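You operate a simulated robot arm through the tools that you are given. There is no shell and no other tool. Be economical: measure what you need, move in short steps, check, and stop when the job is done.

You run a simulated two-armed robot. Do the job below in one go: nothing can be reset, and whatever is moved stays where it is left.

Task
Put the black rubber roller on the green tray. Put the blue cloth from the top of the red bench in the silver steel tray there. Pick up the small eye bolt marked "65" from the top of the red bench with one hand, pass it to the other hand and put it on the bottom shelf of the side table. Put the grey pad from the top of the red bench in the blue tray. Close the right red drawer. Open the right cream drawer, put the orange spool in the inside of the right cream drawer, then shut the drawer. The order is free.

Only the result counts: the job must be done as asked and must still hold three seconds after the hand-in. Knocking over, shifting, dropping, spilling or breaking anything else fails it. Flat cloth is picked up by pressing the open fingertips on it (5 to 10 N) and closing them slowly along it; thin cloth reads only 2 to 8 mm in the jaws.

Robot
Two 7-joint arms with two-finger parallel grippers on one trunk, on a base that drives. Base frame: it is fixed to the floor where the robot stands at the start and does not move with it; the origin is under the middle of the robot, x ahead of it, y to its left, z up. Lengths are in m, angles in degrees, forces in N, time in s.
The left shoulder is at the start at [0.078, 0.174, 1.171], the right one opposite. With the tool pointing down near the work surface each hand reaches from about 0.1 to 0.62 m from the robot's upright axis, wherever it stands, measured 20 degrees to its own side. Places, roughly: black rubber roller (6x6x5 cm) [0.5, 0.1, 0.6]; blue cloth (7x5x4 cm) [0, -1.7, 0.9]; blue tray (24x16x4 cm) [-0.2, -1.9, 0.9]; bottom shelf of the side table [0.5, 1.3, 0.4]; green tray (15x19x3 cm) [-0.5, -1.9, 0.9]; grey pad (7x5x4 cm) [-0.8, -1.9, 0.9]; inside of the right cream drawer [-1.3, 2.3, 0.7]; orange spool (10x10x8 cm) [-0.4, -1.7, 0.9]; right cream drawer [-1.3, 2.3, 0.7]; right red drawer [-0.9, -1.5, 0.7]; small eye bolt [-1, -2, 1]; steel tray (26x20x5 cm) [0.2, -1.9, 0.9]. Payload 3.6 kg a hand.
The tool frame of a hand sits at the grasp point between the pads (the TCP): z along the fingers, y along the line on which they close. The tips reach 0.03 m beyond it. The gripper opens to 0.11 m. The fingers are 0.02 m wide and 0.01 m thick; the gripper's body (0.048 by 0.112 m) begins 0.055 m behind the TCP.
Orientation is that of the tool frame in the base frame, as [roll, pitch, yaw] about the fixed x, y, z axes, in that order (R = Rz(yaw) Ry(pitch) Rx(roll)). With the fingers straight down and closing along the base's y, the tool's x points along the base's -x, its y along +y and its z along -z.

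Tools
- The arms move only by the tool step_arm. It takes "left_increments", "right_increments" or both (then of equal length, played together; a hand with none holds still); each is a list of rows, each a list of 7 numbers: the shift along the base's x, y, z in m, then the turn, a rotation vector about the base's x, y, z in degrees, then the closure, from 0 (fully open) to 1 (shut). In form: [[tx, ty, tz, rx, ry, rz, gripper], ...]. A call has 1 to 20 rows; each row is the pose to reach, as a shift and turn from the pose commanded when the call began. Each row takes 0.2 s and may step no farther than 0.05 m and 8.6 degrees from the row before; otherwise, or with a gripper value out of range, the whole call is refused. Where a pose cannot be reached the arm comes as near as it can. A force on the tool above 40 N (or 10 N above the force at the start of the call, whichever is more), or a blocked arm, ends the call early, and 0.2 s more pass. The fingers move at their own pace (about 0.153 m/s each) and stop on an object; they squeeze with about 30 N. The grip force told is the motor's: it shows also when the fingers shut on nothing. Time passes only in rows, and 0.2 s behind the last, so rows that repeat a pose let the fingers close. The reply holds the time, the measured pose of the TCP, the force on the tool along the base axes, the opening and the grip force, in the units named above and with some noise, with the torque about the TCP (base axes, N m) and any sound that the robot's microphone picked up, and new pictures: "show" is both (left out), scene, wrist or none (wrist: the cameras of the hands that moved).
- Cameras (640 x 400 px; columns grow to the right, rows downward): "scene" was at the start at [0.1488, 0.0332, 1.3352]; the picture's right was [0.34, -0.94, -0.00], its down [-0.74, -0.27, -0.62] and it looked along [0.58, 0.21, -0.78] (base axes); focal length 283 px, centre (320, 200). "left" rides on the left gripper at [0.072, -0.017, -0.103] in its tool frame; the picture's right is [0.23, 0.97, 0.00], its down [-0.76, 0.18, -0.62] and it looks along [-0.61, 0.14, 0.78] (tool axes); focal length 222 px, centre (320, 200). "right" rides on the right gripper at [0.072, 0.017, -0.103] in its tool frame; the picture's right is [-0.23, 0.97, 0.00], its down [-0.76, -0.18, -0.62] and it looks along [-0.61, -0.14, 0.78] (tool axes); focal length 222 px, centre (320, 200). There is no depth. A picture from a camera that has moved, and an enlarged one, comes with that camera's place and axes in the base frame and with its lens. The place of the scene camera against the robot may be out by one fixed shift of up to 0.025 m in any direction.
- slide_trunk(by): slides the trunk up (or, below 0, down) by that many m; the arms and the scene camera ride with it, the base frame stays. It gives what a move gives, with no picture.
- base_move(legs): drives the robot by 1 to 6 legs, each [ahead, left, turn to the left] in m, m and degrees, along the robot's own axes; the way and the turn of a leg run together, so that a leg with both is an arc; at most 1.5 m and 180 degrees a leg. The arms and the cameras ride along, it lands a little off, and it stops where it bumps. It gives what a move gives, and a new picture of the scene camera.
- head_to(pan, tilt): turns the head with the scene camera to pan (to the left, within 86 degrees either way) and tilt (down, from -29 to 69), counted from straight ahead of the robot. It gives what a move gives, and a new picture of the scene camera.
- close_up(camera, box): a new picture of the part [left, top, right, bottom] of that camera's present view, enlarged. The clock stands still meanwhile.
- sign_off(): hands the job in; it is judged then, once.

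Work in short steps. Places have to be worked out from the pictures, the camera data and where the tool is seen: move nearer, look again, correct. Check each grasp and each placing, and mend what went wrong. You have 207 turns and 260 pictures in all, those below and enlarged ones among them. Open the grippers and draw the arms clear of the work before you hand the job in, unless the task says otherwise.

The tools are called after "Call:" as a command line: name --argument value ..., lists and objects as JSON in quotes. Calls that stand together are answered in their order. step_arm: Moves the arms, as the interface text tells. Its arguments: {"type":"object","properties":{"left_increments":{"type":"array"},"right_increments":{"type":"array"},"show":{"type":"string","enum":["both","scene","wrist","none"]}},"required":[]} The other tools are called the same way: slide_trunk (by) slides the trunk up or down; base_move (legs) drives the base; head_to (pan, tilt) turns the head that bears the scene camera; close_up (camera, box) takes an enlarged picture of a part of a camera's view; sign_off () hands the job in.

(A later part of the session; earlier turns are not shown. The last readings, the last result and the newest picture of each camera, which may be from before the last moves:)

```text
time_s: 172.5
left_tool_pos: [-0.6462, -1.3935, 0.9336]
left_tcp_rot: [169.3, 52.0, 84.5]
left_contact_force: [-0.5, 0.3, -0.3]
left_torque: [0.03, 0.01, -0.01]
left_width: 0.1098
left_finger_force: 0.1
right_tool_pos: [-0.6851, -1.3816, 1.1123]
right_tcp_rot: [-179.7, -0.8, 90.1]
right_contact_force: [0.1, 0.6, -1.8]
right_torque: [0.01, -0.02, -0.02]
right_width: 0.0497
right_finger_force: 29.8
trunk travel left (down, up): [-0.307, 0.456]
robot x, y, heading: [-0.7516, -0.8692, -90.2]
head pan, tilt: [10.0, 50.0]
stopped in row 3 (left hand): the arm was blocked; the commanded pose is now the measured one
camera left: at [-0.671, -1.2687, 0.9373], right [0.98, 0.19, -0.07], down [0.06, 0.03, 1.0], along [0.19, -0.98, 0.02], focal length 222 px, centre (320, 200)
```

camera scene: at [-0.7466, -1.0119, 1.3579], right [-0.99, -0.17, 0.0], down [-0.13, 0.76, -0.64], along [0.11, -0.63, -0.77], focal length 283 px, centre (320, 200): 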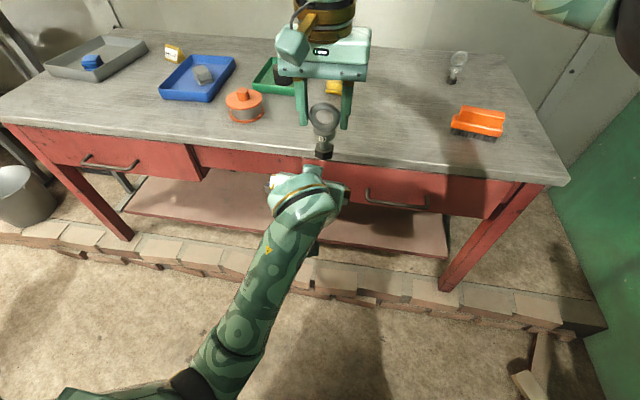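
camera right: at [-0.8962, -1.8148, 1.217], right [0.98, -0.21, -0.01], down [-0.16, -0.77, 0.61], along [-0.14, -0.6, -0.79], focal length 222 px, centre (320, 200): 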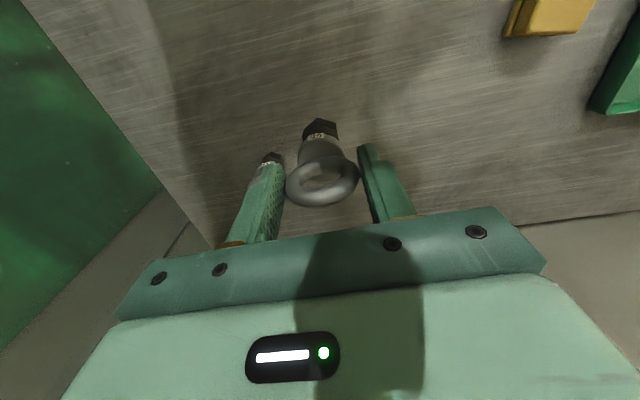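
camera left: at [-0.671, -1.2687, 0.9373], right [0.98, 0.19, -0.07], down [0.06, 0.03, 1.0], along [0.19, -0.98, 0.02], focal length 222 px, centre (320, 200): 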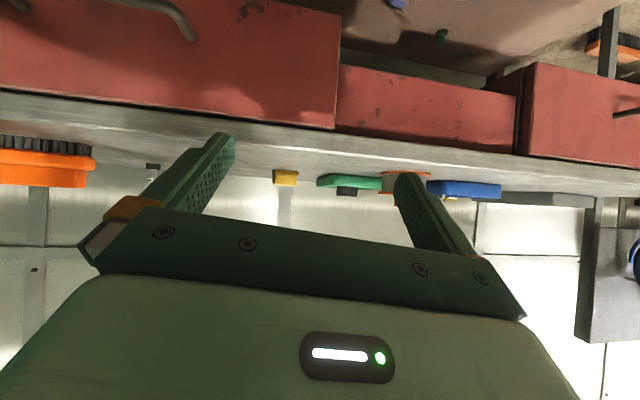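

Left arm is hindered at this low centre position. I move it back left/up to a comfortable open spot and will bring the bolt to it instead.

Call:
step_arm --left_increments '[[0.03, 0.01, 0.03, 0, 0, 0, 0], [0.06, 0.02, 0.06, 0, 4, 0, 0], [0.06, 0.03, 0.09, 0, 7, 0, 0], [0.06, 0.03, 0.12, 0, 7, 0, 0]]' --right_increments '[[0, -0.03, 0.01, 0, 0, 0, 0.75], [0, -0.06, 0.02, 0, 0, 0, 0.75], [0, -0.08, 0.03, 0, 0, 0, 0.75], [0, -0.09, 0.03, 0, 0, 0, 0.75]]' --show "scene"

```text
time_s: 173.1
left_tool_pos: [-0.5402, -1.3738, 0.9745]
left_tcp_rot: [156.1, 50.3, 75.7]
left_contact_force: [0.0, 0.5, -0.3]
left_torque: [0.02, -0.01, 0.0]
left_width: 0.1098
left_finger_force: 0.1
right_tool_pos: [-0.6864, -1.4242, 1.1256]
right_tcp_rot: [-179.6, -0.8, 90.2]
right_contact_force: [0.1, -0.8, -1.4]
right_torque: [0.01, -0.01, -0.02]
right_width: 0.0497
right_finger_force: 30.3
right hand out of reach, approached as far as the arm can: row 2, 3
trunk travel left (down, up): [-0.307, 0.456]
robot x, y, heading: [-0.7522, -0.8679, -90.6]
head pan, tilt: [10.0, 50.0]
stopped in row 3 (left hand): the arm was blocked; the commanded pose is now the measured one
camera scene: at [-0.7469, -1.0118, 1.3579], right [-0.99, -0.17, 0.0], down [-0.13, 0.76, -0.64], along [0.11, -0.63, -0.77], focal length 283 px, centre (320, 200)
```

scene: 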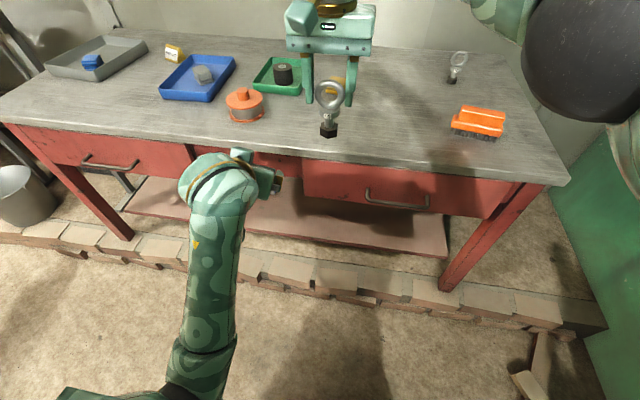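

The left arm has wandered into an awkward posture. I restore it to straight-down near (-0.56,-1.3,1.03) to reset its configuration, leaving the bolt in the right hand.

Call:
step_arm --left_increments '[[0, 0.01, 0.008, 7.4, 2.3, 0.4, 0], [0, 0.02, 0.016, 14.8, 4.6, 0.8, 0], [0, 0.03, 0.024, 22.2, 6.9, 1.2, 0], [-0.005, 0.04, 0.032, 29.6, 9.2, 1.6, 0], [-0.01, 0.05, 0.04, 37, 11.5, 2, 0], [-0.015, 0.06, 0.048, 44.4, 13.8, 2.4, 0], [-0.02, 0.07, 0.055, 51.8, 16, 2.7, 0]]' --show "scene"

```text
time_s: 173.7
left_tool_pos: [-0.4839, -1.3573, 0.9883]
left_tcp_rot: [151.6, 37.4, 77.1]
left_contact_force: [-0.5, -0.3, -0.2]
left_torque: [0.0, -0.01, 0.0]
left_width: 0.1102
left_finger_force: 0.1
right_tool_pos: [-0.6852, -1.4254, 1.1251]
right_tcp_rot: [-179.7, -0.7, 90.1]
right_contact_force: [1.5, 0.5, -1.3]
right_torque: [0.03, -0.03, 0.0]
right_width: 0.0497
right_finger_force: 30.1
trunk travel left (down, up): [-0.307, 0.456]
robot x, y, heading: [-0.7524, -0.8688, -90.0]
head pan, tilt: [10.0, 50.0]
stopped in row 2 (left hand): the arm was blocked; the commanded pose is now the measured one
camera scene: at [-0.7467, -1.0121, 1.3578], right [-0.99, -0.17, 0.0], down [-0.13, 0.76, -0.64], along [0.11, -0.63, -0.77], focal length 283 px, centre (320, 200)
```

scene: 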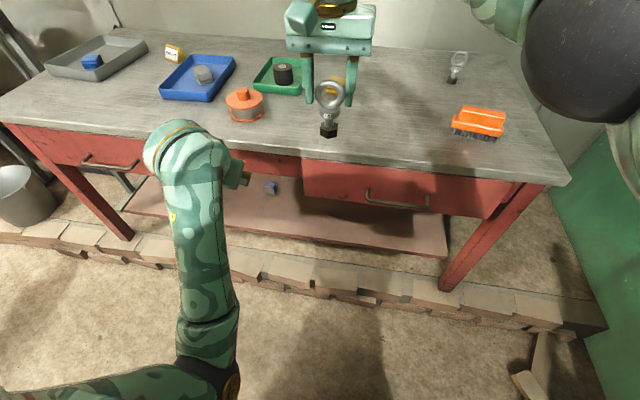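

The left elbow has swung inward against the body. I pull the hand outward (+x) to free it.

Call:
step_arm --left_increments '[[0.03, 0, 0.01, 0, 0, 0, 0], [0.06, 0, 0.02, 0, 0, 0, 0], [0.09, 0, 0.03, 0, 0, 0, 0], [0.12, 0, 0.04, 0, 0, 0, 0], [0.15, 0, 0.05, 0, 0, 0, 0], [0.18, 0, 0.06, 0, 0, 0, 0]]' --show "scene"

```text
time_s: 175.1
left_tool_pos: [-0.3024, -1.3576, 1.0453]
left_tcp_rot: [151.7, 37.3, 77.2]
left_contact_force: [-0.8, -0.4, 0.1]
left_torque: [0.0, 0.03, 0.01]
left_width: 0.1099
left_finger_force: 0.1
right_tool_pos: [-0.6846, -1.4236, 1.1259]
right_tcp_rot: [-179.5, -0.9, 90.2]
right_contact_force: [0.7, -1.3, -1.7]
right_torque: [0.0, 0.03, 0.0]
right_width: 0.0496
right_finger_force: 29.7
trunk travel left (down, up): [-0.307, 0.456]
robot x, y, heading: [-0.7499, -0.868, -90.5]
head pan, tilt: [10.0, 50.0]
camera scene: at [-0.7456, -1.0121, 1.3578], right [-0.99, -0.17, 0.0], down [-0.13, 0.76, -0.64], along [0.11, -0.63, -0.77], focal length 283 px, centre (320, 200)
```

scene: 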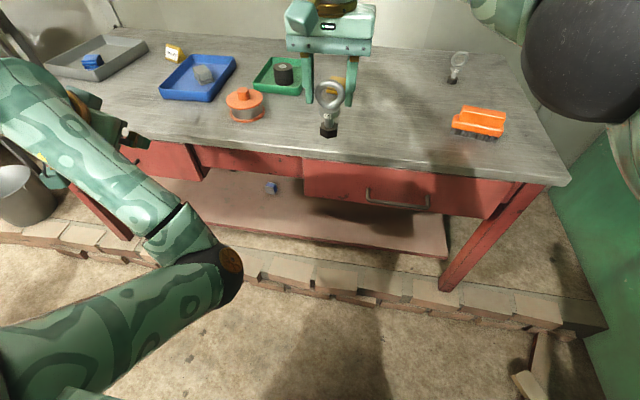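

Free now. Here, out to the left, I turn the hand back to straight down.

Call:
step_arm --left_increments '[[0, 0.013, -0.005, 6.55, 3.84, 0.48, 0], [0, 0.026, -0.01, 13.1, 7.68, 0.96, 0], [0, 0.04, -0.015, 19.65, 11.5, 1.45, 0], [0, 0.053, -0.02, 26.2, 15.3, 1.9, 0], [0, 0.066, -0.025, 32.75, 19.2, 2.4, 0], [0, 0.08, -0.03, 39.3, 23, 2.9, 0]]' --show "scene"

```text
time_s: 176.4
left_tool_pos: [-0.3034, -1.277, 1.0182]
left_tcp_rot: [-179.9, 0.0, 90.1]
left_contact_force: [-0.2, 0.2, -0.2]
left_torque: [0.01, 0.04, 0.04]
left_width: 0.11
left_finger_force: 0.0
right_tool_pos: [-0.6865, -1.4246, 1.1265]
right_tcp_rot: [-179.5, -0.9, 90.3]
right_contact_force: [-0.3, -0.4, -1.9]
right_torque: [-0.03, -0.04, -0.02]
right_width: 0.0496
right_finger_force: 29.7
trunk travel left (down, up): [-0.307, 0.456]
robot x, y, heading: [-0.7512, -0.8689, -90.4]
head pan, tilt: [10.0, 50.0]
camera scene: at [-0.746, -1.0121, 1.3578], right [-0.99, -0.17, 0.0], down [-0.13, 0.76, -0.64], along [0.11, -0.63, -0.77], focal length 283 px, centre (320, 200)
```

scene: 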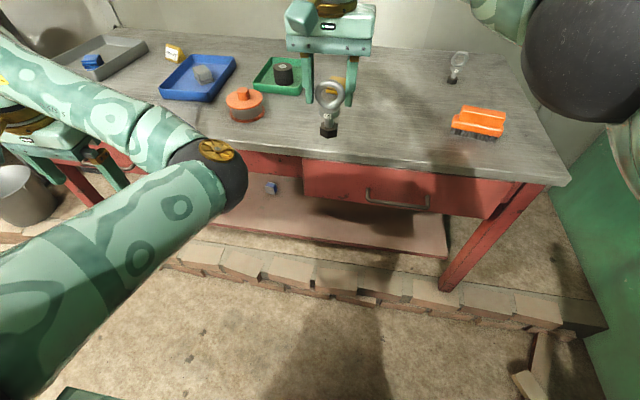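

Let me try to coax the left elbow back outward by drawing the hand in close and low.

Call:
step_arm --left_increments '[[0, 0.04, -0.03, 0, 0, 0, 0], [0, 0.08, -0.06, 0, 0, 0, 0], [0, 0.12, -0.09, 0, 0, 0, 0], [0, 0.16, -0.12, 0, 0, 0, 0], [-0.03, 0.19, -0.15, 0, 0, 0, 0], [-0.06, 0.2, -0.18, 0, 0, 0, 0], [-0.1, 0.2, -0.2, 0, 0, 0, 0]]' --show "scene"

```text
refused: row 5 steps farther than a row can; nothing moved
```

Call:
step_arm --left_increments '[[0, 0.03, -0.02, 0, 0, 0, 0], [0, 0.06, -0.04, 0, 0, 0, 0], [0, 0.09, -0.06, 0, 0, 0, 0], [0, 0.12, -0.08, 0, 0, 0, 0], [-0.02, 0.14, -0.1, 0, 0, 0, 0], [-0.04, 0.16, -0.12, 0, 0, 0, 0], [-0.07, 0.17, -0.14, 0, 0, 0, 0], [-0.1, 0.17, -0.16, 0, 0, 0, 0], [-0.13, 0.17, -0.18, 0, 0, 0, 0]]' --show "scene"

```text
time_s: 178.4
left_tool_pos: [-0.3449, -1.1175, 0.8971]
left_tcp_rot: [-179.9, 0.0, 90.0]
left_contact_force: [-0.2, -0.7, -0.3]
left_torque: [0.01, -0.01, -0.01]
left_width: 0.1099
left_finger_force: 0.0
left hand out of reach, approached as far as the arm can: row 7, 8, 9
right_tool_pos: [-0.6844, -1.4245, 1.1264]
right_tcp_rot: [-179.6, -0.8, 90.1]
right_contact_force: [-0.8, -0.2, -2.0]
right_torque: [0.01, 0.01, 0.02]
right_width: 0.0497
right_finger_force: 29.8
trunk travel left (down, up): [-0.307, 0.456]
robot x, y, heading: [-0.7514, -0.8669, -90.5]
head pan, tilt: [10.0, 50.0]
camera scene: at [-0.7462, -1.0121, 1.3578], right [-0.99, -0.17, 0.0], down [-0.13, 0.76, -0.64], along [0.11, -0.63, -0.77], focal length 283 px, centre (320, 200)
```

scene: 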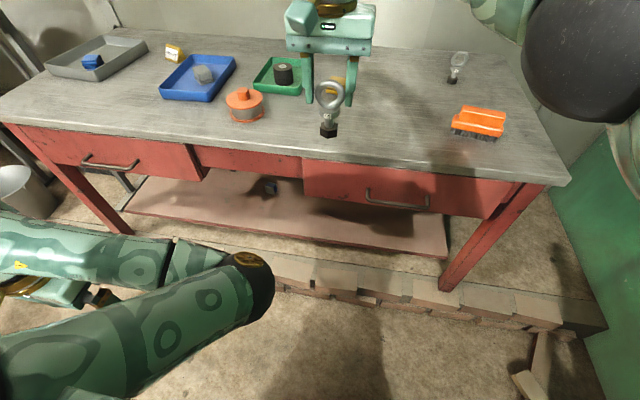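

The elbow stays inside. I'll use yaw: turning the tool clockwise at a mid-reach place should drive the wrist to its limit and swing the forearm/elbow outward. First move to mid reach.

Call:
step_arm --left_increments '[[0, -0.04, 0.02, 0, 0, -4, 0], [0, -0.08, 0.04, 0, 0, -8, 0], [0, -0.12, 0.06, 0, 0, -16, 0], [0, -0.16, 0.08, 0, 0, -24, 0], [0, -0.2, 0.1, 0, 0, -32, 0], [0, -0.22, 0.12, 0, 0, -40, 0], [0, -0.22, 0.12, 0, 0, -48, 0], [0, -0.22, 0.12, 0, 0, -56, 0], [0, -0.22, 0.12, 0, 0, -64, 0], [0, -0.22, 0.12, 0, 0, -72, 0], [0, -0.22, 0.12, 0, 0, -80, 0]]' --show "scene"

```text
time_s: 180.8
left_tool_pos: [-0.3426, -1.3398, 1.0169]
left_tcp_rot: [-179.8, 0.2, 9.9]
left_contact_force: [-0.1, 0.0, 0.1]
left_torque: [0.02, 0.01, 0.01]
left_width: 0.11
left_finger_force: 0.1
right_tool_pos: [-0.6858, -1.4237, 1.125]
right_tcp_rot: [-179.5, -0.8, 90.3]
right_contact_force: [-0.1, -0.4, -2.0]
right_torque: [-0.01, -0.03, 0.01]
right_width: 0.0499
right_finger_force: 30.7
trunk travel left (down, up): [-0.307, 0.456]
robot x, y, heading: [-0.7536, -0.8668, -90.6]
head pan, tilt: [10.0, 50.0]
camera scene: at [-0.7461, -1.0121, 1.3578], right [-0.99, -0.17, 0.0], down [-0.13, 0.76, -0.64], along [0.11, -0.63, -0.77], focal length 283 px, centre (320, 200)
```

scene: 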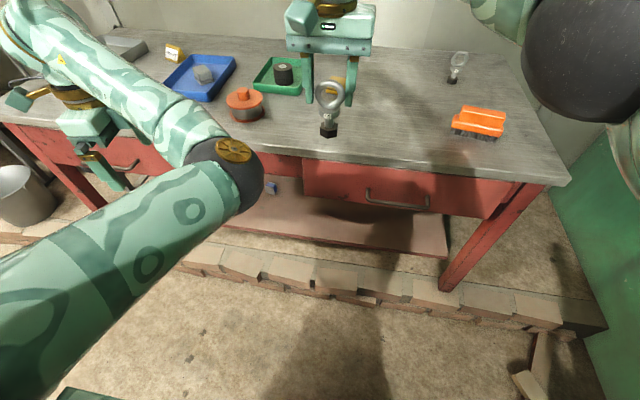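

Call:
step_arm --left_increments '[[0, 0, 0, 0, 0, -8, 0], [0, 0, 0, 0, 0, -16, 0], [0, 0, 0, 0, 0, -24, 0], [0, 0, 0, 0, 0, -32, 0], [0, 0, 0, 0, 0, -40, 0], [0, 0, 0, 0, 0, -48, 0], [0, 0, 0, 0, 0, -56, 0], [0, 0, 0, 0, 0, -64, 0], [0, 0, 0, 0, 0, -72, 0], [0, 0, 0, 0, 0, -80, 0], [0, 0, 0, 0, 0, -88, 0]]' --show "scene"

```text
time_s: 183.2
left_tool_pos: [-0.3423, -1.3385, 1.0161]
left_tcp_rot: [-179.9, 0.2, -78.1]
left_contact_force: [-0.4, -0.3, -2.0]
left_torque: [0.05, 0.0, 0.02]
left_width: 0.1099
left_finger_force: 0.1
right_tool_pos: [-0.685, -1.4247, 1.1269]
right_tcp_rot: [-179.4, -0.7, 90.2]
right_contact_force: [0.2, -0.1, -2.6]
right_torque: [0.02, 0.0, -0.02]
right_width: 0.0496
right_finger_force: 29.9
trunk travel left (down, up): [-0.307, 0.456]
robot x, y, heading: [-0.7519, -0.8642, -90.4]
head pan, tilt: [10.0, 50.0]
camera scene: at [-0.7461, -1.0121, 1.3578], right [-0.99, -0.17, 0.0], down [-0.13, 0.76, -0.64], along [0.11, -0.63, -0.77], focal length 283 px, centre (320, 200)
```

scene: 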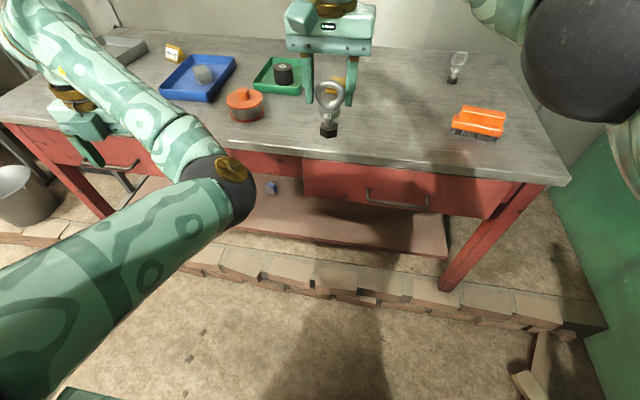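

The elbow is just starting to move; continue clockwise.

Call:
step_arm --left_increments '[[0, 0, 0, 0, 0, -8, 0], [0, 0, 0, 0, 0, -16, 0], [0, 0, 0, 0, 0, -24, 0], [0, 0, 0, 0, 0, -32, 0], [0, 0, 0, 0, 0, -40, 0], [0, 0, 0, 0, 0, -48, 0], [0, 0, 0, 0, 0, -56, 0], [0, 0, 0, 0, 0, -64, 0], [0, 0, 0, 0, 0, -72, 0]]' --show "scene"

```text
time_s: 185.2
left_tool_pos: [-0.3658, -1.3482, 1.0173]
left_tcp_rot: [-179.6, -1.4, -151.9]
left_contact_force: [9.1, 5.9, -1.9]
left_torque: [-0.47, 0.78, 0.0]
left_width: 0.1101
left_finger_force: 0.0
left hand out of reach, approached as far as the arm can: row 2, 3, 4, 5, 6, 7, 8
right_tool_pos: [-0.6898, -1.4232, 1.1265]
right_tcp_rot: [-179.8, -0.8, 90.0]
right_contact_force: [-2.0, -0.8, -2.6]
right_torque: [0.04, -0.17, -0.01]
right_width: 0.05
right_finger_force: 30.0
trunk travel left (down, up): [-0.307, 0.456]
robot x, y, heading: [-0.7534, -0.8697, -90.5]
head pan, tilt: [10.0, 50.0]
camera scene: at [-0.7516, -1.0108, 1.3579], right [-0.99, -0.17, 0.0], down [-0.12, 0.76, -0.64], along [0.11, -0.63, -0.77], focal length 283 px, centre (320, 200)
```

scene: 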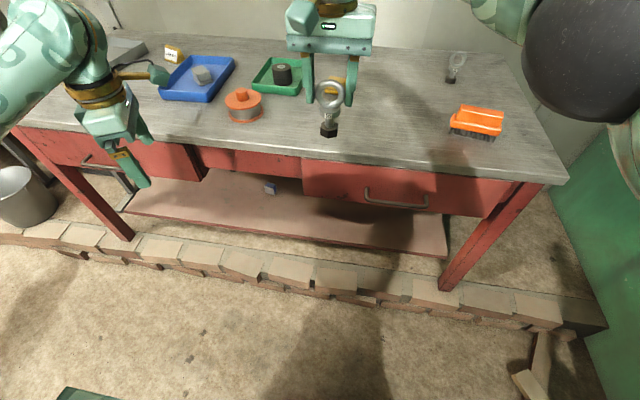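

The elbow has flipped outward. Now find the way back to the natural yaw: try continuing clockwise a bit.

Call:
step_arm --left_increments '[[0, 0, 0.0, 0, 0, -8, 0], [0, 0, 0, 0, 0, -16, 0], [0, 0, 0, 0, 0, -24, 0], [0, 0, 0, 0, 0, -32, 0]]' --show "scene"

```text
time_s: 186.2
left_tool_pos: [-0.3446, -1.3366, 1.0182]
left_tcp_rot: [179.9, 0.2, 178.1]
left_contact_force: [0.4, 0.1, -0.5]
left_torque: [0.02, 0.02, -0.01]
left_width: 0.1102
left_finger_force: 0.1
left hand out of reach, approached as far as the arm can: row 4
right_tool_pos: [-0.6852, -1.424, 1.1252]
right_tcp_rot: [-179.5, -0.8, 90.1]
right_contact_force: [0.2, 0.4, -2.1]
right_torque: [0.01, 0.0, 0.01]
right_width: 0.0498
right_finger_force: 30.3
trunk travel left (down, up): [-0.307, 0.456]
robot x, y, heading: [-0.7538, -0.8697, -90.5]
head pan, tilt: [10.0, 50.0]
camera scene: at [-0.746, -1.0118, 1.3579], right [-0.99, -0.17, 0.0], down [-0.13, 0.76, -0.64], along [0.11, -0.63, -0.77], focal length 283 px, centre (320, 200)
```

scene: 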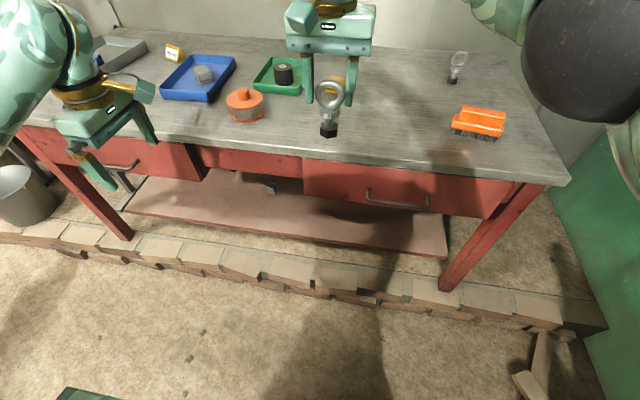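

It works; continue clockwise to yaw 90.

Call:
step_arm --left_increments '[[0, 0, 0, 0, 0, -8, 0], [0, 0, 0, 0, 0, -16, 0], [0, 0, 0, 0, 0, -24, 0], [0, 0, 0, 0, 0, -32, 0], [0, 0, 0, 0, 0, -40, 0], [0, 0, 0, 0, 0, -48, 0], [0, 0, 0, 0, 0, -56, 0], [0, 0, 0, 0, 0, -64, 0], [0, 0, 0, 0, 0, -72, 0], [0, 0, 0, 0, 0, -80, 0], [0, 0, 0, 0, 0, -88, 0]]' --show "scene"

```text
time_s: 188.7
left_tool_pos: [-0.643, -1.1442, 1.0249]
left_tcp_rot: [179.1, 0.6, 91.3]
left_contact_force: [-0.2, 1.0, -0.1]
left_torque: [0.01, 0.0, 0.0]
left_width: 0.1101
left_finger_force: 0.1
left hand out of reach, approached as far as the arm can: row 1, 2, 3, 4, 5, 6, 7, 8, 9, 10, 11
right_tool_pos: [-0.6853, -1.425, 1.1259]
right_tcp_rot: [-179.5, -0.8, 90.3]
right_contact_force: [-0.3, -0.9, -1.4]
right_torque: [-0.02, -0.02, 0.03]
right_width: 0.0498
right_finger_force: 29.5
trunk travel left (down, up): [-0.307, 0.456]
robot x, y, heading: [-0.7521, -0.8688, -90.5]
head pan, tilt: [10.0, 50.0]
camera scene: at [-0.7467, -1.0119, 1.3579], right [-0.99, -0.17, 0.0], down [-0.13, 0.76, -0.64], along [0.11, -0.63, -0.77], focal length 283 px, centre (320, 200)
```

scene: 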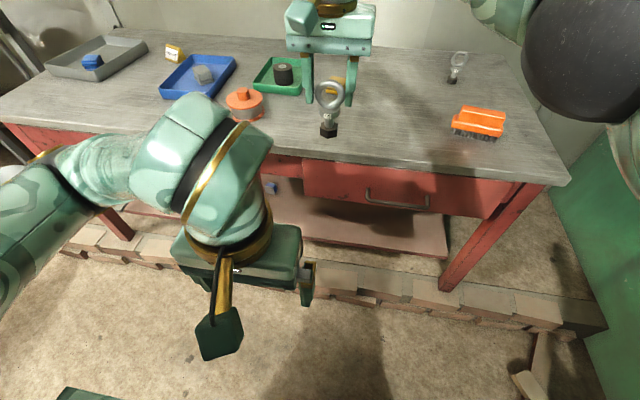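

Left arm is now elbow-out at the centre. Pitch the left hand forward again while moving it ahead, below bolt level.

Call:
step_arm --left_increments '[[0, -0.02, -0.005, -7, 0, 0, 0], [0, -0.04, -0.01, -14, 0, 0, 0], [0, -0.06, -0.015, -21, 0, 0, 0], [0, -0.08, -0.02, -28, 0, 0, 0], [0, -0.1, -0.025, -35, 0, 0, 0], [0, -0.12, -0.03, -42, 0, 0, 0], [0, -0.14, -0.03, -49, 0, 0, 0]]' --show "scene"

```text
time_s: 189.2
left_tool_pos: [-0.6585, -1.1627, 1.0366]
left_tcp_rot: [179.9, 9.8, 89.9]
left_contact_force: [-0.1, -3.1, 0.4]
left_torque: [0.44, -0.04, 0.11]
left_width: 0.1099
left_finger_force: 0.1
left hand out of reach, approached as far as the arm can: row 1, 2
right_tool_pos: [-0.6853, -1.4238, 1.126]
right_tcp_rot: [-179.5, -0.8, 90.1]
right_contact_force: [0.3, 0.1, -0.7]
right_torque: [-0.01, 0.03, -0.02]
right_width: 0.0497
right_finger_force: 29.9
trunk travel left (down, up): [-0.307, 0.456]
robot x, y, heading: [-0.7518, -0.8642, -90.2]
head pan, tilt: [10.0, 50.0]
stopped in row 2 (left hand): the force on the tool passed its limit at 84 N (the readings are from after the stop); the commanded pose is now the measured one
camera scene: at [-0.746, -1.012, 1.3578], right [-0.99, -0.17, 0.0], down [-0.13, 0.76, -0.64], along [0.11, -0.63, -0.77], focal length 283 px, centre (320, 200)
```

scene: 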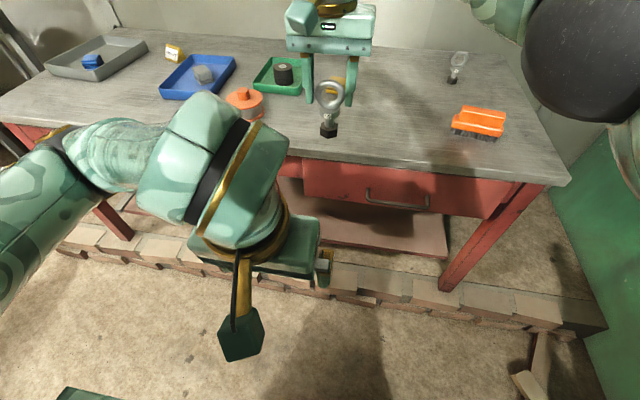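

The wrist was over-folded near my body. Move the hand forward first, still near-vertical.

Call:
step_arm --left_increments '[[0.02, -0.03, 0.0, 0, 0, 0, 0], [0.04, -0.06, 0, 0, 0, 0, 0], [0.06, -0.09, 0, 0, 0, 0, 0], [0.08, -0.12, 0, 0, 0, 0, 0], [0.1, -0.15, 0, 0, 0, 0, 0]]' --show "scene"

```text
time_s: 190.4
left_tool_pos: [-0.6492, -1.1633, 1.0583]
left_tcp_rot: [179.8, 9.6, 90.0]
left_contact_force: [0.0, 0.7, 0.0]
left_torque: [-0.01, 0.03, 0.0]
left_width: 0.1098
left_finger_force: 0.1
left hand out of reach, approached as far as the arm can: row 1, 2, 3, 4, 5
right_tool_pos: [-0.6859, -1.424, 1.1253]
right_tcp_rot: [-179.7, -0.8, 90.2]
right_contact_force: [-0.4, 0.2, -1.4]
right_torque: [0.03, 0.0, 0.02]
right_width: 0.0497
right_finger_force: 29.8
trunk travel left (down, up): [-0.307, 0.456]
robot x, y, heading: [-0.7503, -0.8693, -90.5]
head pan, tilt: [10.0, 50.0]
camera scene: at [-0.7463, -1.0119, 1.3579], right [-0.99, -0.17, 0.0], down [-0.13, 0.76, -0.64], along [0.11, -0.63, -0.77], focal length 283 px, centre (320, 200)
```

scene: 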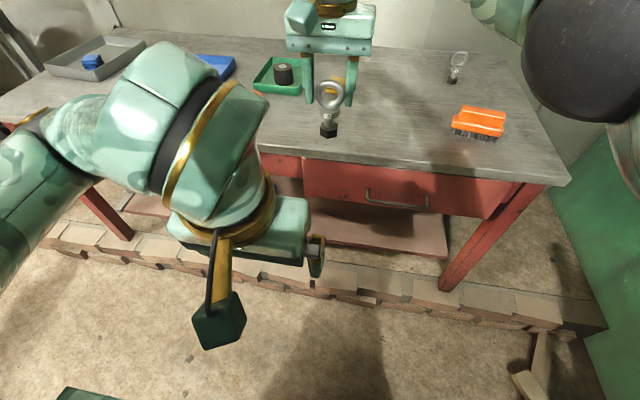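

The wrist is now in its flipped configuration, whose natural yaw is -90 (fingers symmetric anyway). I rotate back counter-clockwise to yaw -90 out at the left.

Call:
step_arm --left_increments '[[0.03, -0.017, -0.003, 0, 0, 8.5, 0], [0.06, -0.034, -0.006, 0, 0, 17, 0], [0.09, -0.051, -0.01, 0, 0, 25.5, 0], [0.12, -0.068, -0.014, 0, 0, 34, 0], [0.15, -0.085, -0.018, 0, 0, 42.5, 0], [0.18, -0.1, -0.022, 0, 0, 51, 0], [0.21, -0.117, -0.026, 0, 0, 59.5, 0], [0.24, -0.134, -0.03, 0, 0, 68, 0], [0.26, -0.15, -0.034, 0, 0, 76.5, 0], [0.26, -0.16, -0.038, 0, 0, 85, 0], [0.26, -0.16, -0.038, 0, 0, 93.5, 0], [0.26, -0.16, -0.038, 0, 0, 102, 0], [0.26, -0.16, -0.038, 0, 0, 110.5, 0], [0.26, -0.16, -0.038, 0, 0, 119, 0], [0.26, -0.16, -0.038, 0, 0, 127.5, 0], [0.26, -0.16, -0.038, 0, 0, 136, 0], [0.26, -0.16, -0.038, 0, 0, 144.5, 0], [0.26, -0.16, -0.038, 0, 0, 153, 0], [0.26, -0.16, -0.038, 0, 0, 161.5, 0], [0.26, -0.16, -0.038, 0, 0, 170, 0]]' --show "scene"

```text
time_s: 194.6
left_tool_pos: [-0.3934, -1.3185, 1.0223]
left_tcp_rot: [179.9, 9.8, -100.0]
left_contact_force: [0.2, 0.8, 0.0]
left_torque: [-0.03, -0.05, -0.02]
left_width: 0.1103
left_finger_force: 0.0
right_tool_pos: [-0.6858, -1.4241, 1.1251]
right_tcp_rot: [-179.5, -0.8, 90.2]
right_contact_force: [0.1, 0.4, -1.5]
right_torque: [0.0, -0.03, 0.02]
right_width: 0.0497
right_finger_force: 29.9
trunk travel left (down, up): [-0.307, 0.456]
robot x, y, heading: [-0.7534, -0.8638, -90.5]
head pan, tilt: [10.0, 50.0]
camera scene: at [-0.746, -1.012, 1.3579], right [-0.99, -0.17, 0.0], down [-0.13, 0.76, -0.64], along [0.11, -0.63, -0.77], focal length 283 px, centre (320, 200)
```

scene: 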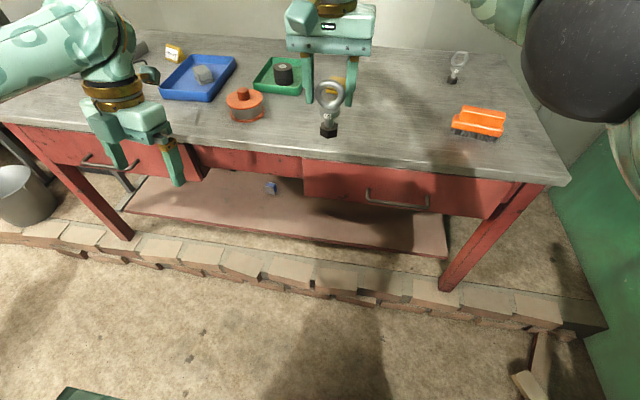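

Good posture now. Pitch the hand forward in stages here.

Call:
step_arm --left_increments '[[0, 0, 0, -2, 0, 8, 0], [0, 0, 0, -10, 0, 10, 0], [0, 0, 0, -18, 0, 10, 0], [-0.01, 0, 0, -26, 0, 10, 0], [-0.02, 0, 0, -34, 0, 10, 0], [-0.03, 0, 0, -42, 0, 10, 0]]' --show "scene"

```text
time_s: 196.0
left_tool_pos: [-0.4236, -1.3176, 1.0227]
left_tcp_rot: [-176.3, -32.1, -90.5]
left_contact_force: [-1.0, 0.6, 0.1]
left_torque: [0.03, 0.02, 0.01]
left_width: 0.1097
left_finger_force: 0.0
right_tool_pos: [-0.686, -1.4237, 1.1259]
right_tcp_rot: [-179.5, -0.8, 90.2]
right_contact_force: [0.0, 0.5, -1.5]
right_torque: [0.02, 0.02, 0.01]
right_width: 0.0493
right_finger_force: 30.4
trunk travel left (down, up): [-0.307, 0.456]
robot x, y, heading: [-0.7485, -0.867, -90.5]
head pan, tilt: [10.0, 50.0]
camera scene: at [-0.7461, -1.0117, 1.3579], right [-0.99, -0.17, 0.0], down [-0.13, 0.76, -0.64], along [0.11, -0.63, -0.77], focal length 283 px, centre (320, 200)
```

scene: 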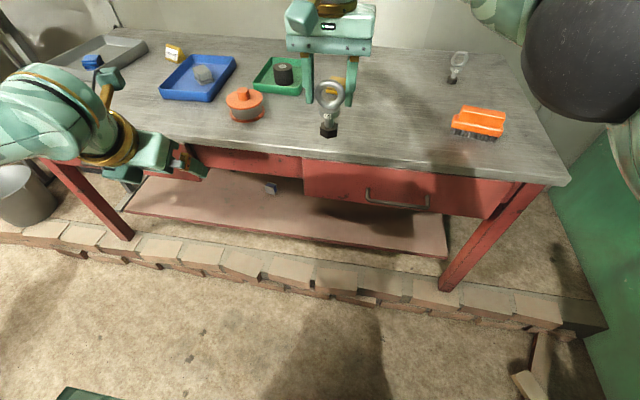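

Continue pitching while moving toward the centre.

Call:
step_arm --left_increments '[[-0.02, 0, 0, -8, 0, 0, 0], [-0.04, 0, 0, -16, 0, 0, 0], [-0.06, 0, 0, -24, 0, 0, 0], [-0.08, 0, 0, -32, 0, 0, 0], [-0.1, 0, 0, -40, 0, 0, 0]]' --show "scene"

```text
time_s: 197.2
left_tool_pos: [-0.5252, -1.3318, 1.0163]
left_tcp_rot: [-175.5, -71.9, -91.2]
left_contact_force: [-0.5, -0.5, -0.1]
left_torque: [0.0, 0.02, 0.02]
left_width: 0.1098
left_finger_force: 0.0
left hand out of reach, approached as far as the arm can: row 3, 4, 5
right_tool_pos: [-0.6865, -1.4239, 1.1254]
right_tcp_rot: [-179.6, -0.7, 90.2]
right_contact_force: [-0.5, -0.4, -1.5]
right_torque: [0.01, 0.02, 0.01]
right_width: 0.0496
right_finger_force: 30.2
trunk travel left (down, up): [-0.307, 0.456]
robot x, y, heading: [-0.7502, -0.869, -90.3]
head pan, tilt: [10.0, 50.0]
camera scene: at [-0.7464, -1.0121, 1.3578], right [-0.99, -0.17, 0.0], down [-0.13, 0.76, -0.64], along [0.11, -0.63, -0.77], focal length 283 px, centre (320, 200)
```

scene: 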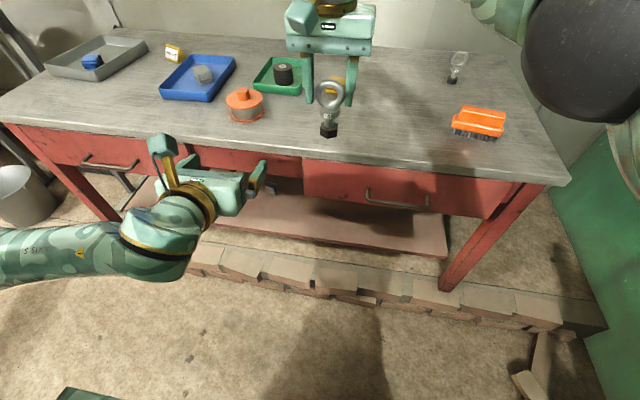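

Left hand now points forward, 18° below horizontal, camera on top. I raise the right hand with the bolt, and bring the left hand to the meeting point (-0.62,-1.335,1.06).

Call:
step_arm --left_increments '[[-0.02, 0, 0.01, 0, 0, 0, 0], [-0.04, 0, 0.02, 0, 0, 0, 0], [-0.06, 0, 0.03, 0, 0, 0, 0], [-0.08, 0, 0.04, 0, 0, 0, 0], [-0.095, 0, 0.044, 0, 0, 0, 0]]' --right_increments '[[0, 0.01, 0.03, 0, 0, 5, 0.75], [0, 0.02, 0.06, 0, 0, 12, 0.75], [0, 0.025, 0.09, 0, 0, 19, 0.75], [0, 0.03, 0.11, 0, 0, 26, 0.75], [0, 0.04, 0.12, 0, 0, 33, 0.75]]' --show "scene"

```text
time_s: 198.4
left_tool_pos: [-0.624, -1.3302, 1.0606]
left_tcp_rot: [-174.9, -72.1, -91.7]
left_contact_force: [-0.8, -1.0, -0.1]
left_torque: [0.05, -0.02, 0.04]
left_width: 0.1099
left_finger_force: 0.0
right_tool_pos: [-0.7346, -1.3626, 1.2194]
right_tcp_rot: [176.8, 2.9, 106.6]
right_contact_force: [0.0, -0.2, -2.0]
right_torque: [-0.03, -0.06, 0.01]
right_width: 0.0496
right_finger_force: 29.7
right hand out of reach, approached as far as the arm can: row 1, 2, 3, 4, 5
trunk travel left (down, up): [-0.307, 0.456]
robot x, y, heading: [-0.7517, -0.8662, -90.3]
head pan, tilt: [10.0, 50.0]
camera scene: at [-0.7503, -1.01, 1.3582], right [-0.99, -0.17, 0.0], down [-0.13, 0.75, -0.64], along [0.11, -0.63, -0.77], focal length 283 px, centre (320, 200)
```

scene: 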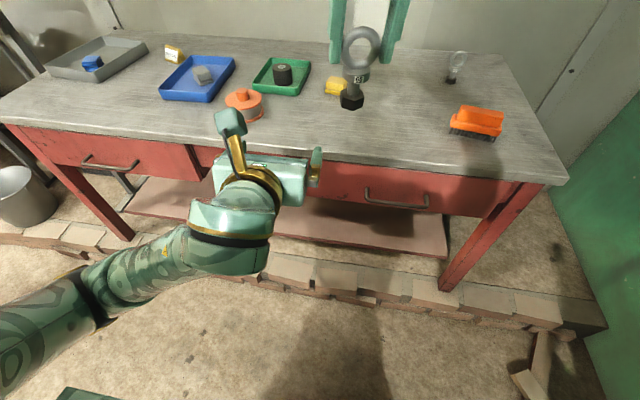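

Left hand is in place. Bring the right hand above it, straightening its slight tilt.

Call:
step_arm --right_increments '[[0.03, 0.008, 0, 0.6, 1.3, -3, 0.75], [0.06, 0.016, 0, 1.2, 2.6, -6, 0.75], [0.09, 0.025, 0, 1.8, 3.9, -8, 0.75], [0.11, 0.033, 0, 1.8, 3.9, -8, 0.75]]' --show "both"

```text
time_s: 199.4
left_tool_pos: [-0.6195, -1.3301, 1.0584]
left_tcp_rot: [-175.4, -72.0, -91.2]
left_contact_force: [-0.4, -0.7, 0.0]
left_torque: [-0.01, 0.0, 0.03]
left_width: 0.1102
left_finger_force: 0.0
right_tool_pos: [-0.6173, -1.3307, 1.2202]
right_tcp_rot: [-179.5, 0.3, 98.4]
right_contact_force: [0.3, 0.5, -1.5]
right_torque: [-0.03, 0.03, 0.04]
right_width: 0.0497
right_finger_force: 29.8
trunk travel left (down, up): [-0.307, 0.456]
robot x, y, heading: [-0.7494, -0.866, -90.7]
head pan, tilt: [10.0, 50.0]
camera scene: at [-0.746, -1.0115, 1.3579], right [-0.99, -0.17, 0.0], down [-0.13, 0.76, -0.64], along [0.11, -0.63, -0.77], focal length 283 px, centre (320, 200)
camera right: at [-0.6101, -1.2567, 1.3234], right [1.0, -0.08, 0.0], down [-0.06, -0.78, 0.63], along [-0.05, -0.63, -0.78], focal length 222 px, centre (320, 200)
```

scene: 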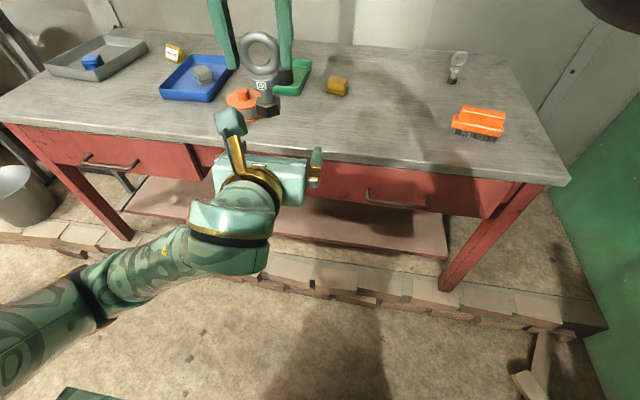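
right: 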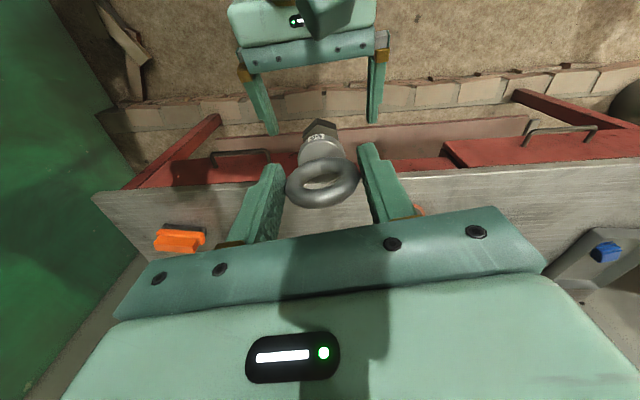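

Bolt is lined up over the left gripper's gap. Lower it between the left fingers.

Call:
step_arm --right_increments '[[-0.002, -0.004, -0.03, 0, 0, 0, 0.75], [-0.002, -0.004, -0.06, 0, 0, 0, 0.75], [-0.002, -0.004, -0.085, 0, 0, 0, 0.75], [-0.002, -0.004, -0.102, 0, 0, 0, 0.75]]' --show "both"

```text
time_s: 200.4
left_tool_pos: [-0.6196, -1.3304, 1.0591]
left_tcp_rot: [-175.2, -72.0, -91.3]
left_contact_force: [0.3, -0.3, -0.3]
left_torque: [0.0, 0.01, -0.01]
left_width: 0.1104
left_finger_force: 0.0
right_tool_pos: [-0.6182, -1.337, 1.1208]
right_tcp_rot: [-179.6, 0.3, 98.6]
right_contact_force: [0.7, 0.4, -1.7]
right_torque: [0.01, 0.0, 0.04]
right_width: 0.0499
right_finger_force: 29.7
trunk travel left (down, up): [-0.307, 0.456]
robot x, y, heading: [-0.7547, -0.8698, -90.6]
head pan, tilt: [10.0, 50.0]
camera scene: at [-0.7462, -1.012, 1.3578], right [-0.99, -0.17, 0.0], down [-0.13, 0.76, -0.64], along [0.11, -0.63, -0.77], focal length 283 px, centre (320, 200)
camera right: at [-0.6107, -1.2625, 1.2242], right [1.0, -0.08, -0.01], down [-0.06, -0.78, 0.63], along [-0.05, -0.62, -0.78], focal length 222 px, centre (320, 200)
```

scene: 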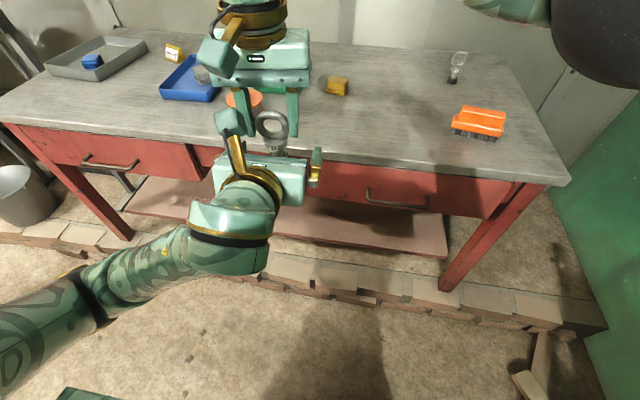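
right: 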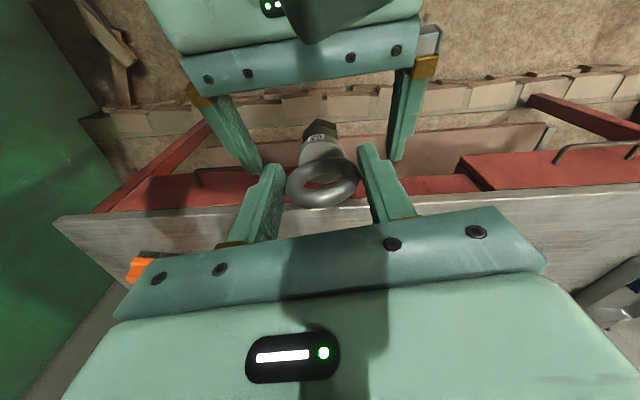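

Now close the left fingers on the bolt's collar/shank.

Call:
step_arm --left_increments '[[0, 0, 0, 0, 0, 0, 0.3], [0, 0, 0, 0, 0, 0, 0.5], [0, 0, 0, 0, 0, 0, 0.65], [0, 0, 0, 0, 0, 0, 0.8], [0, 0, 0, 0, 0, 0, 0.9], [0, 0, 0, 0, 0, 0, 0.9]]' --show "wrist"

```text
time_s: 201.8
left_tool_pos: [-0.6189, -1.332, 1.0589]
left_tcp_rot: [-175.0, -71.9, -91.4]
left_contact_force: [12.6, -1.9, -0.2]
left_torque: [0.01, 0.03, 0.11]
left_width: 0.0331
left_finger_force: 30.2
right_tool_pos: [-0.618, -1.3359, 1.1205]
right_tcp_rot: [-179.5, 0.1, 98.5]
right_contact_force: [-13.5, 1.4, 0.9]
right_torque: [0.11, 0.82, -0.03]
right_width: 0.0497
right_finger_force: 30.2
trunk travel left (down, up): [-0.307, 0.456]
robot x, y, heading: [-0.7538, -0.8649, -90.7]
head pan, tilt: [10.0, 50.0]
camera left: at [-0.6099, -1.2544, 1.1604], right [-0.97, -0.13, 0.19], down [-0.21, 0.82, -0.54], along [-0.09, -0.56, -0.82], focal length 222 px, centre (320, 200)
```

left: 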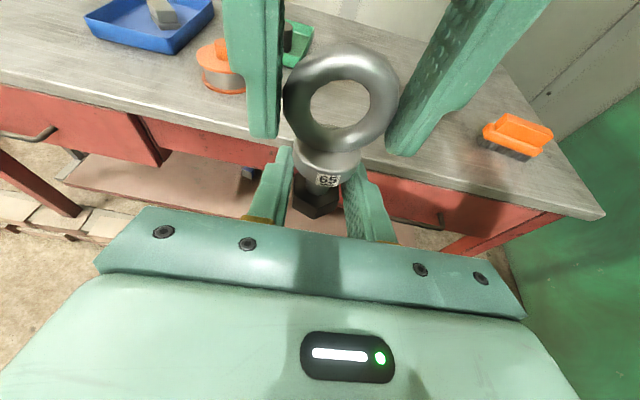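

Left hand grips the collar firmly (33 mm). Open the right hand and lift it away.

Call:
step_arm --right_increments '[[0, 0, 0, 0, 0, 0, 0.4], [0, 0, 0, 0, 0, 0, 0.2], [0, 0, 0.03, 0, 0, 0, 0.15], [0, 0, 0.07, 0, 0, 0, 0.15], [0, 0, 0.11, 0, 0, 0, 0.15], [-0.03, -0.01, 0.13, 0, 0, 0, 0.15], [-0.07, -0.02, 0.13, 0, 0, 0, 0.1], [-0.11, -0.03, 0.13, 0, 0, 0, 0]]' --show "both"

```text
time_s: 203.6
left_tool_pos: [-0.6234, -1.331, 1.0598]
left_tcp_rot: [-174.9, -71.9, -91.6]
left_contact_force: [-0.4, -0.2, -0.4]
left_torque: [0.03, -0.03, 0.01]
left_width: 0.0326
left_finger_force: 29.7
right_tool_pos: [-0.7168, -1.3561, 1.235]
right_tcp_rot: [-179.7, 0.1, 98.7]
right_contact_force: [-0.4, -0.8, 0.0]
right_torque: [0.05, 0.0, -0.01]
right_width: 0.1097
right_finger_force: 0.1
right hand out of reach, approached as far as the arm can: row 5, 6, 7, 8
trunk travel left (down, up): [-0.307, 0.456]
robot x, y, heading: [-0.7529, -0.8647, -90.5]
head pan, tilt: [10.0, 50.0]
camera scene: at [-0.7487, -1.0125, 1.3578], right [-0.99, -0.17, 0.0], down [-0.13, 0.76, -0.64], along [0.11, -0.63, -0.77], focal length 283 px, centre (320, 200)
camera right: at [-0.7101, -1.2822, 1.3379], right [1.0, -0.08, 0.0], down [-0.06, -0.78, 0.63], along [-0.05, -0.62, -0.78], focal length 222 px, centre (320, 200)
```

scene: 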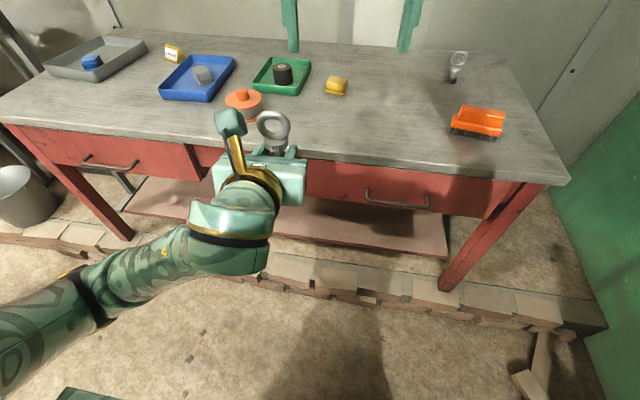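
right: 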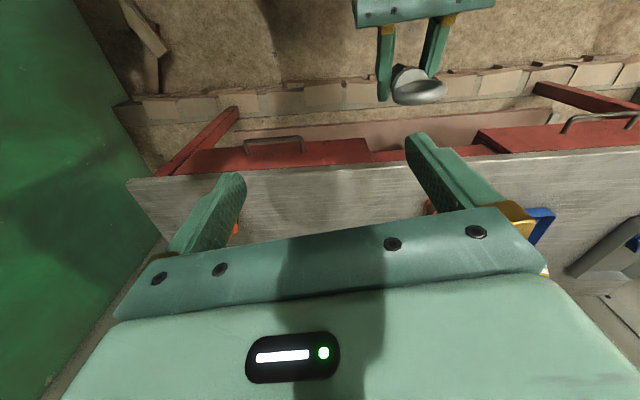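

Hand-over done: bolt "65" is in the left hand. Next I fetch the orange spool with the right hand: first separate the hands.

Call:
step_arm --right_increments '[[-0.04, 0, -0.02, 0, 0, 0, 0], [-0.08, 0, -0.04, 0, 0, 0, 0], [-0.12, 0, -0.06, 0, 0, -3, 0], [-0.16, 0, -0.08, 0, 0, -6, 0], [-0.17, -0.01, -0.1, 0, 0, -8, 0]]' --show "none"

```text
time_s: 204.8
left_tool_pos: [-0.6197, -1.3313, 1.058]
left_tcp_rot: [-175.4, -71.9, -91.2]
left_contact_force: [0.4, -0.9, -0.5]
left_torque: [0.0, 0.03, 0.02]
left_width: 0.0328
left_finger_force: 30.5
right_tool_pos: [-0.884, -1.3666, 1.1344]
right_tcp_rot: [-179.6, 0.1, 90.6]
right_contact_force: [0.2, -0.8, 0.4]
right_torque: [0.03, 0.01, 0.01]
right_width: 0.11
right_finger_force: 0.0
trunk travel left (down, up): [-0.307, 0.456]
robot x, y, heading: [-0.7514, -0.8675, -90.4]
head pan, tilt: [10.0, 50.0]
```

Call:
base_move --legs '[[0, 0.475, 0], [0.3, 0, 0]]'

Call:
close_up --camera "right" --box '[0, 0, 640, 400]'

```text
time_s: 209.2
left_tool_pos: [-0.1487, -1.6365, 1.0584]
left_tcp_rot: [-175.4, -71.9, -90.9]
left_contact_force: [-0.6, -0.4, -1.7]
left_torque: [0.04, -0.02, 0.03]
left_width: 0.0328
left_finger_force: 30.1
right_tool_pos: [-0.413, -1.6725, 1.1351]
right_tcp_rot: [-179.7, 0.2, 91.1]
right_contact_force: [-0.4, 0.8, -0.6]
right_torque: [0.04, 0.02, 0.01]
right_width: 0.1102
right_finger_force: 0.0
trunk travel left (down, up): [-0.307, 0.456]
robot x, y, heading: [-0.2831, -1.1691, -89.9]
head pan, tilt: [10.0, 50.0]
camera scene: at [-0.2779, -1.318, 1.3577], right [-0.98, -0.18, 0.0], down [-0.13, 0.76, -0.64], along [0.11, -0.63, -0.77], focal length 283 px, centre (320, 200)
```

scene: 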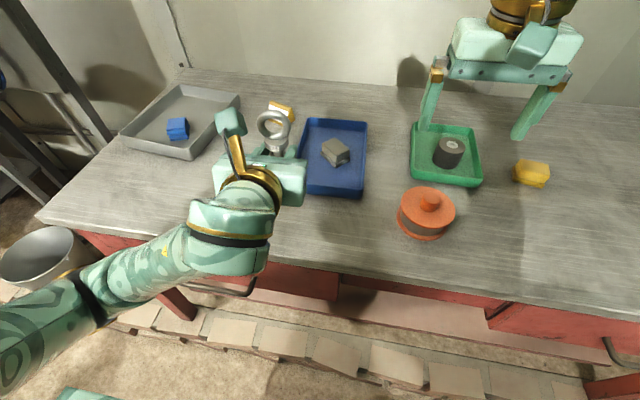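

```text
1.00 times, centred on (320, 200) of right (not enlarged: the box is as wide or as high as the picture)
camera zoom: at [-0.3969, -1.601, 1.2376], right [0.98, -0.21, -0.01], down [-0.16, -0.76, 0.63], along [-0.14, -0.61, -0.78], focal length 222 px, centre (320, 200)
```

zoom: 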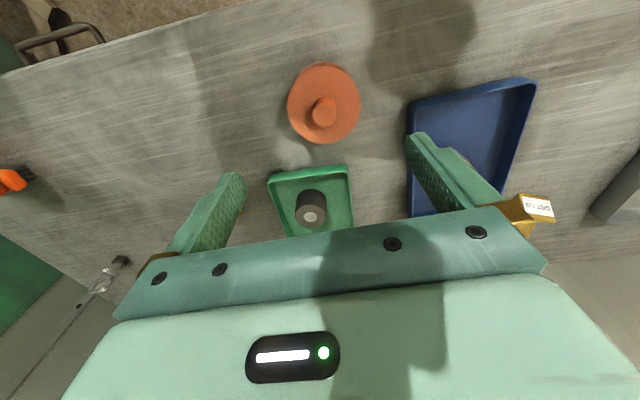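

Spool is at about (-0.414,-1.684) with a ~33 mm knob on top. I move over the knob and go down partway.

Call:
step_arm --right_increments '[[-0.001, -0.006, -0.04, 0, 0, 0, 0.4], [-0.001, -0.012, -0.08, 0, 0, 0, 0.4], [-0.001, -0.012, -0.11, 0, 0, 0, 0.4]]' --show "wrist"

```text
time_s: 210.0
left_tool_pos: [-0.1487, -1.6361, 1.0581]
left_tcp_rot: [-175.3, -71.9, -90.8]
left_contact_force: [0.8, -0.9, -1.8]
left_torque: [0.04, -0.01, -0.02]
left_width: 0.0326
left_finger_force: 30.0
right_tool_pos: [-0.4153, -1.6852, 1.0248]
right_tcp_rot: [-179.6, 0.3, 91.0]
right_contact_force: [-0.3, -0.9, 0.0]
right_torque: [-0.01, 0.05, -0.05]
right_width: 0.0661
right_finger_force: 0.0
trunk travel left (down, up): [-0.307, 0.456]
robot x, y, heading: [-0.2853, -1.1694, -90.1]
head pan, tilt: [10.0, 50.0]
camera right: at [-0.3977, -1.6125, 1.1268], right [0.98, -0.21, -0.01], down [-0.16, -0.76, 0.63], along [-0.14, -0.61, -0.78], focal length 222 px, centre (320, 200)
```

right: 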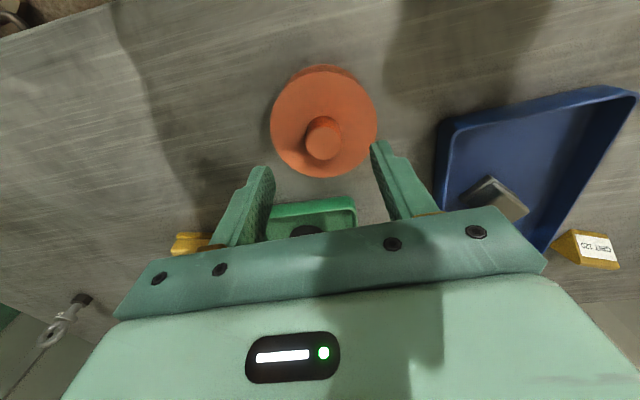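

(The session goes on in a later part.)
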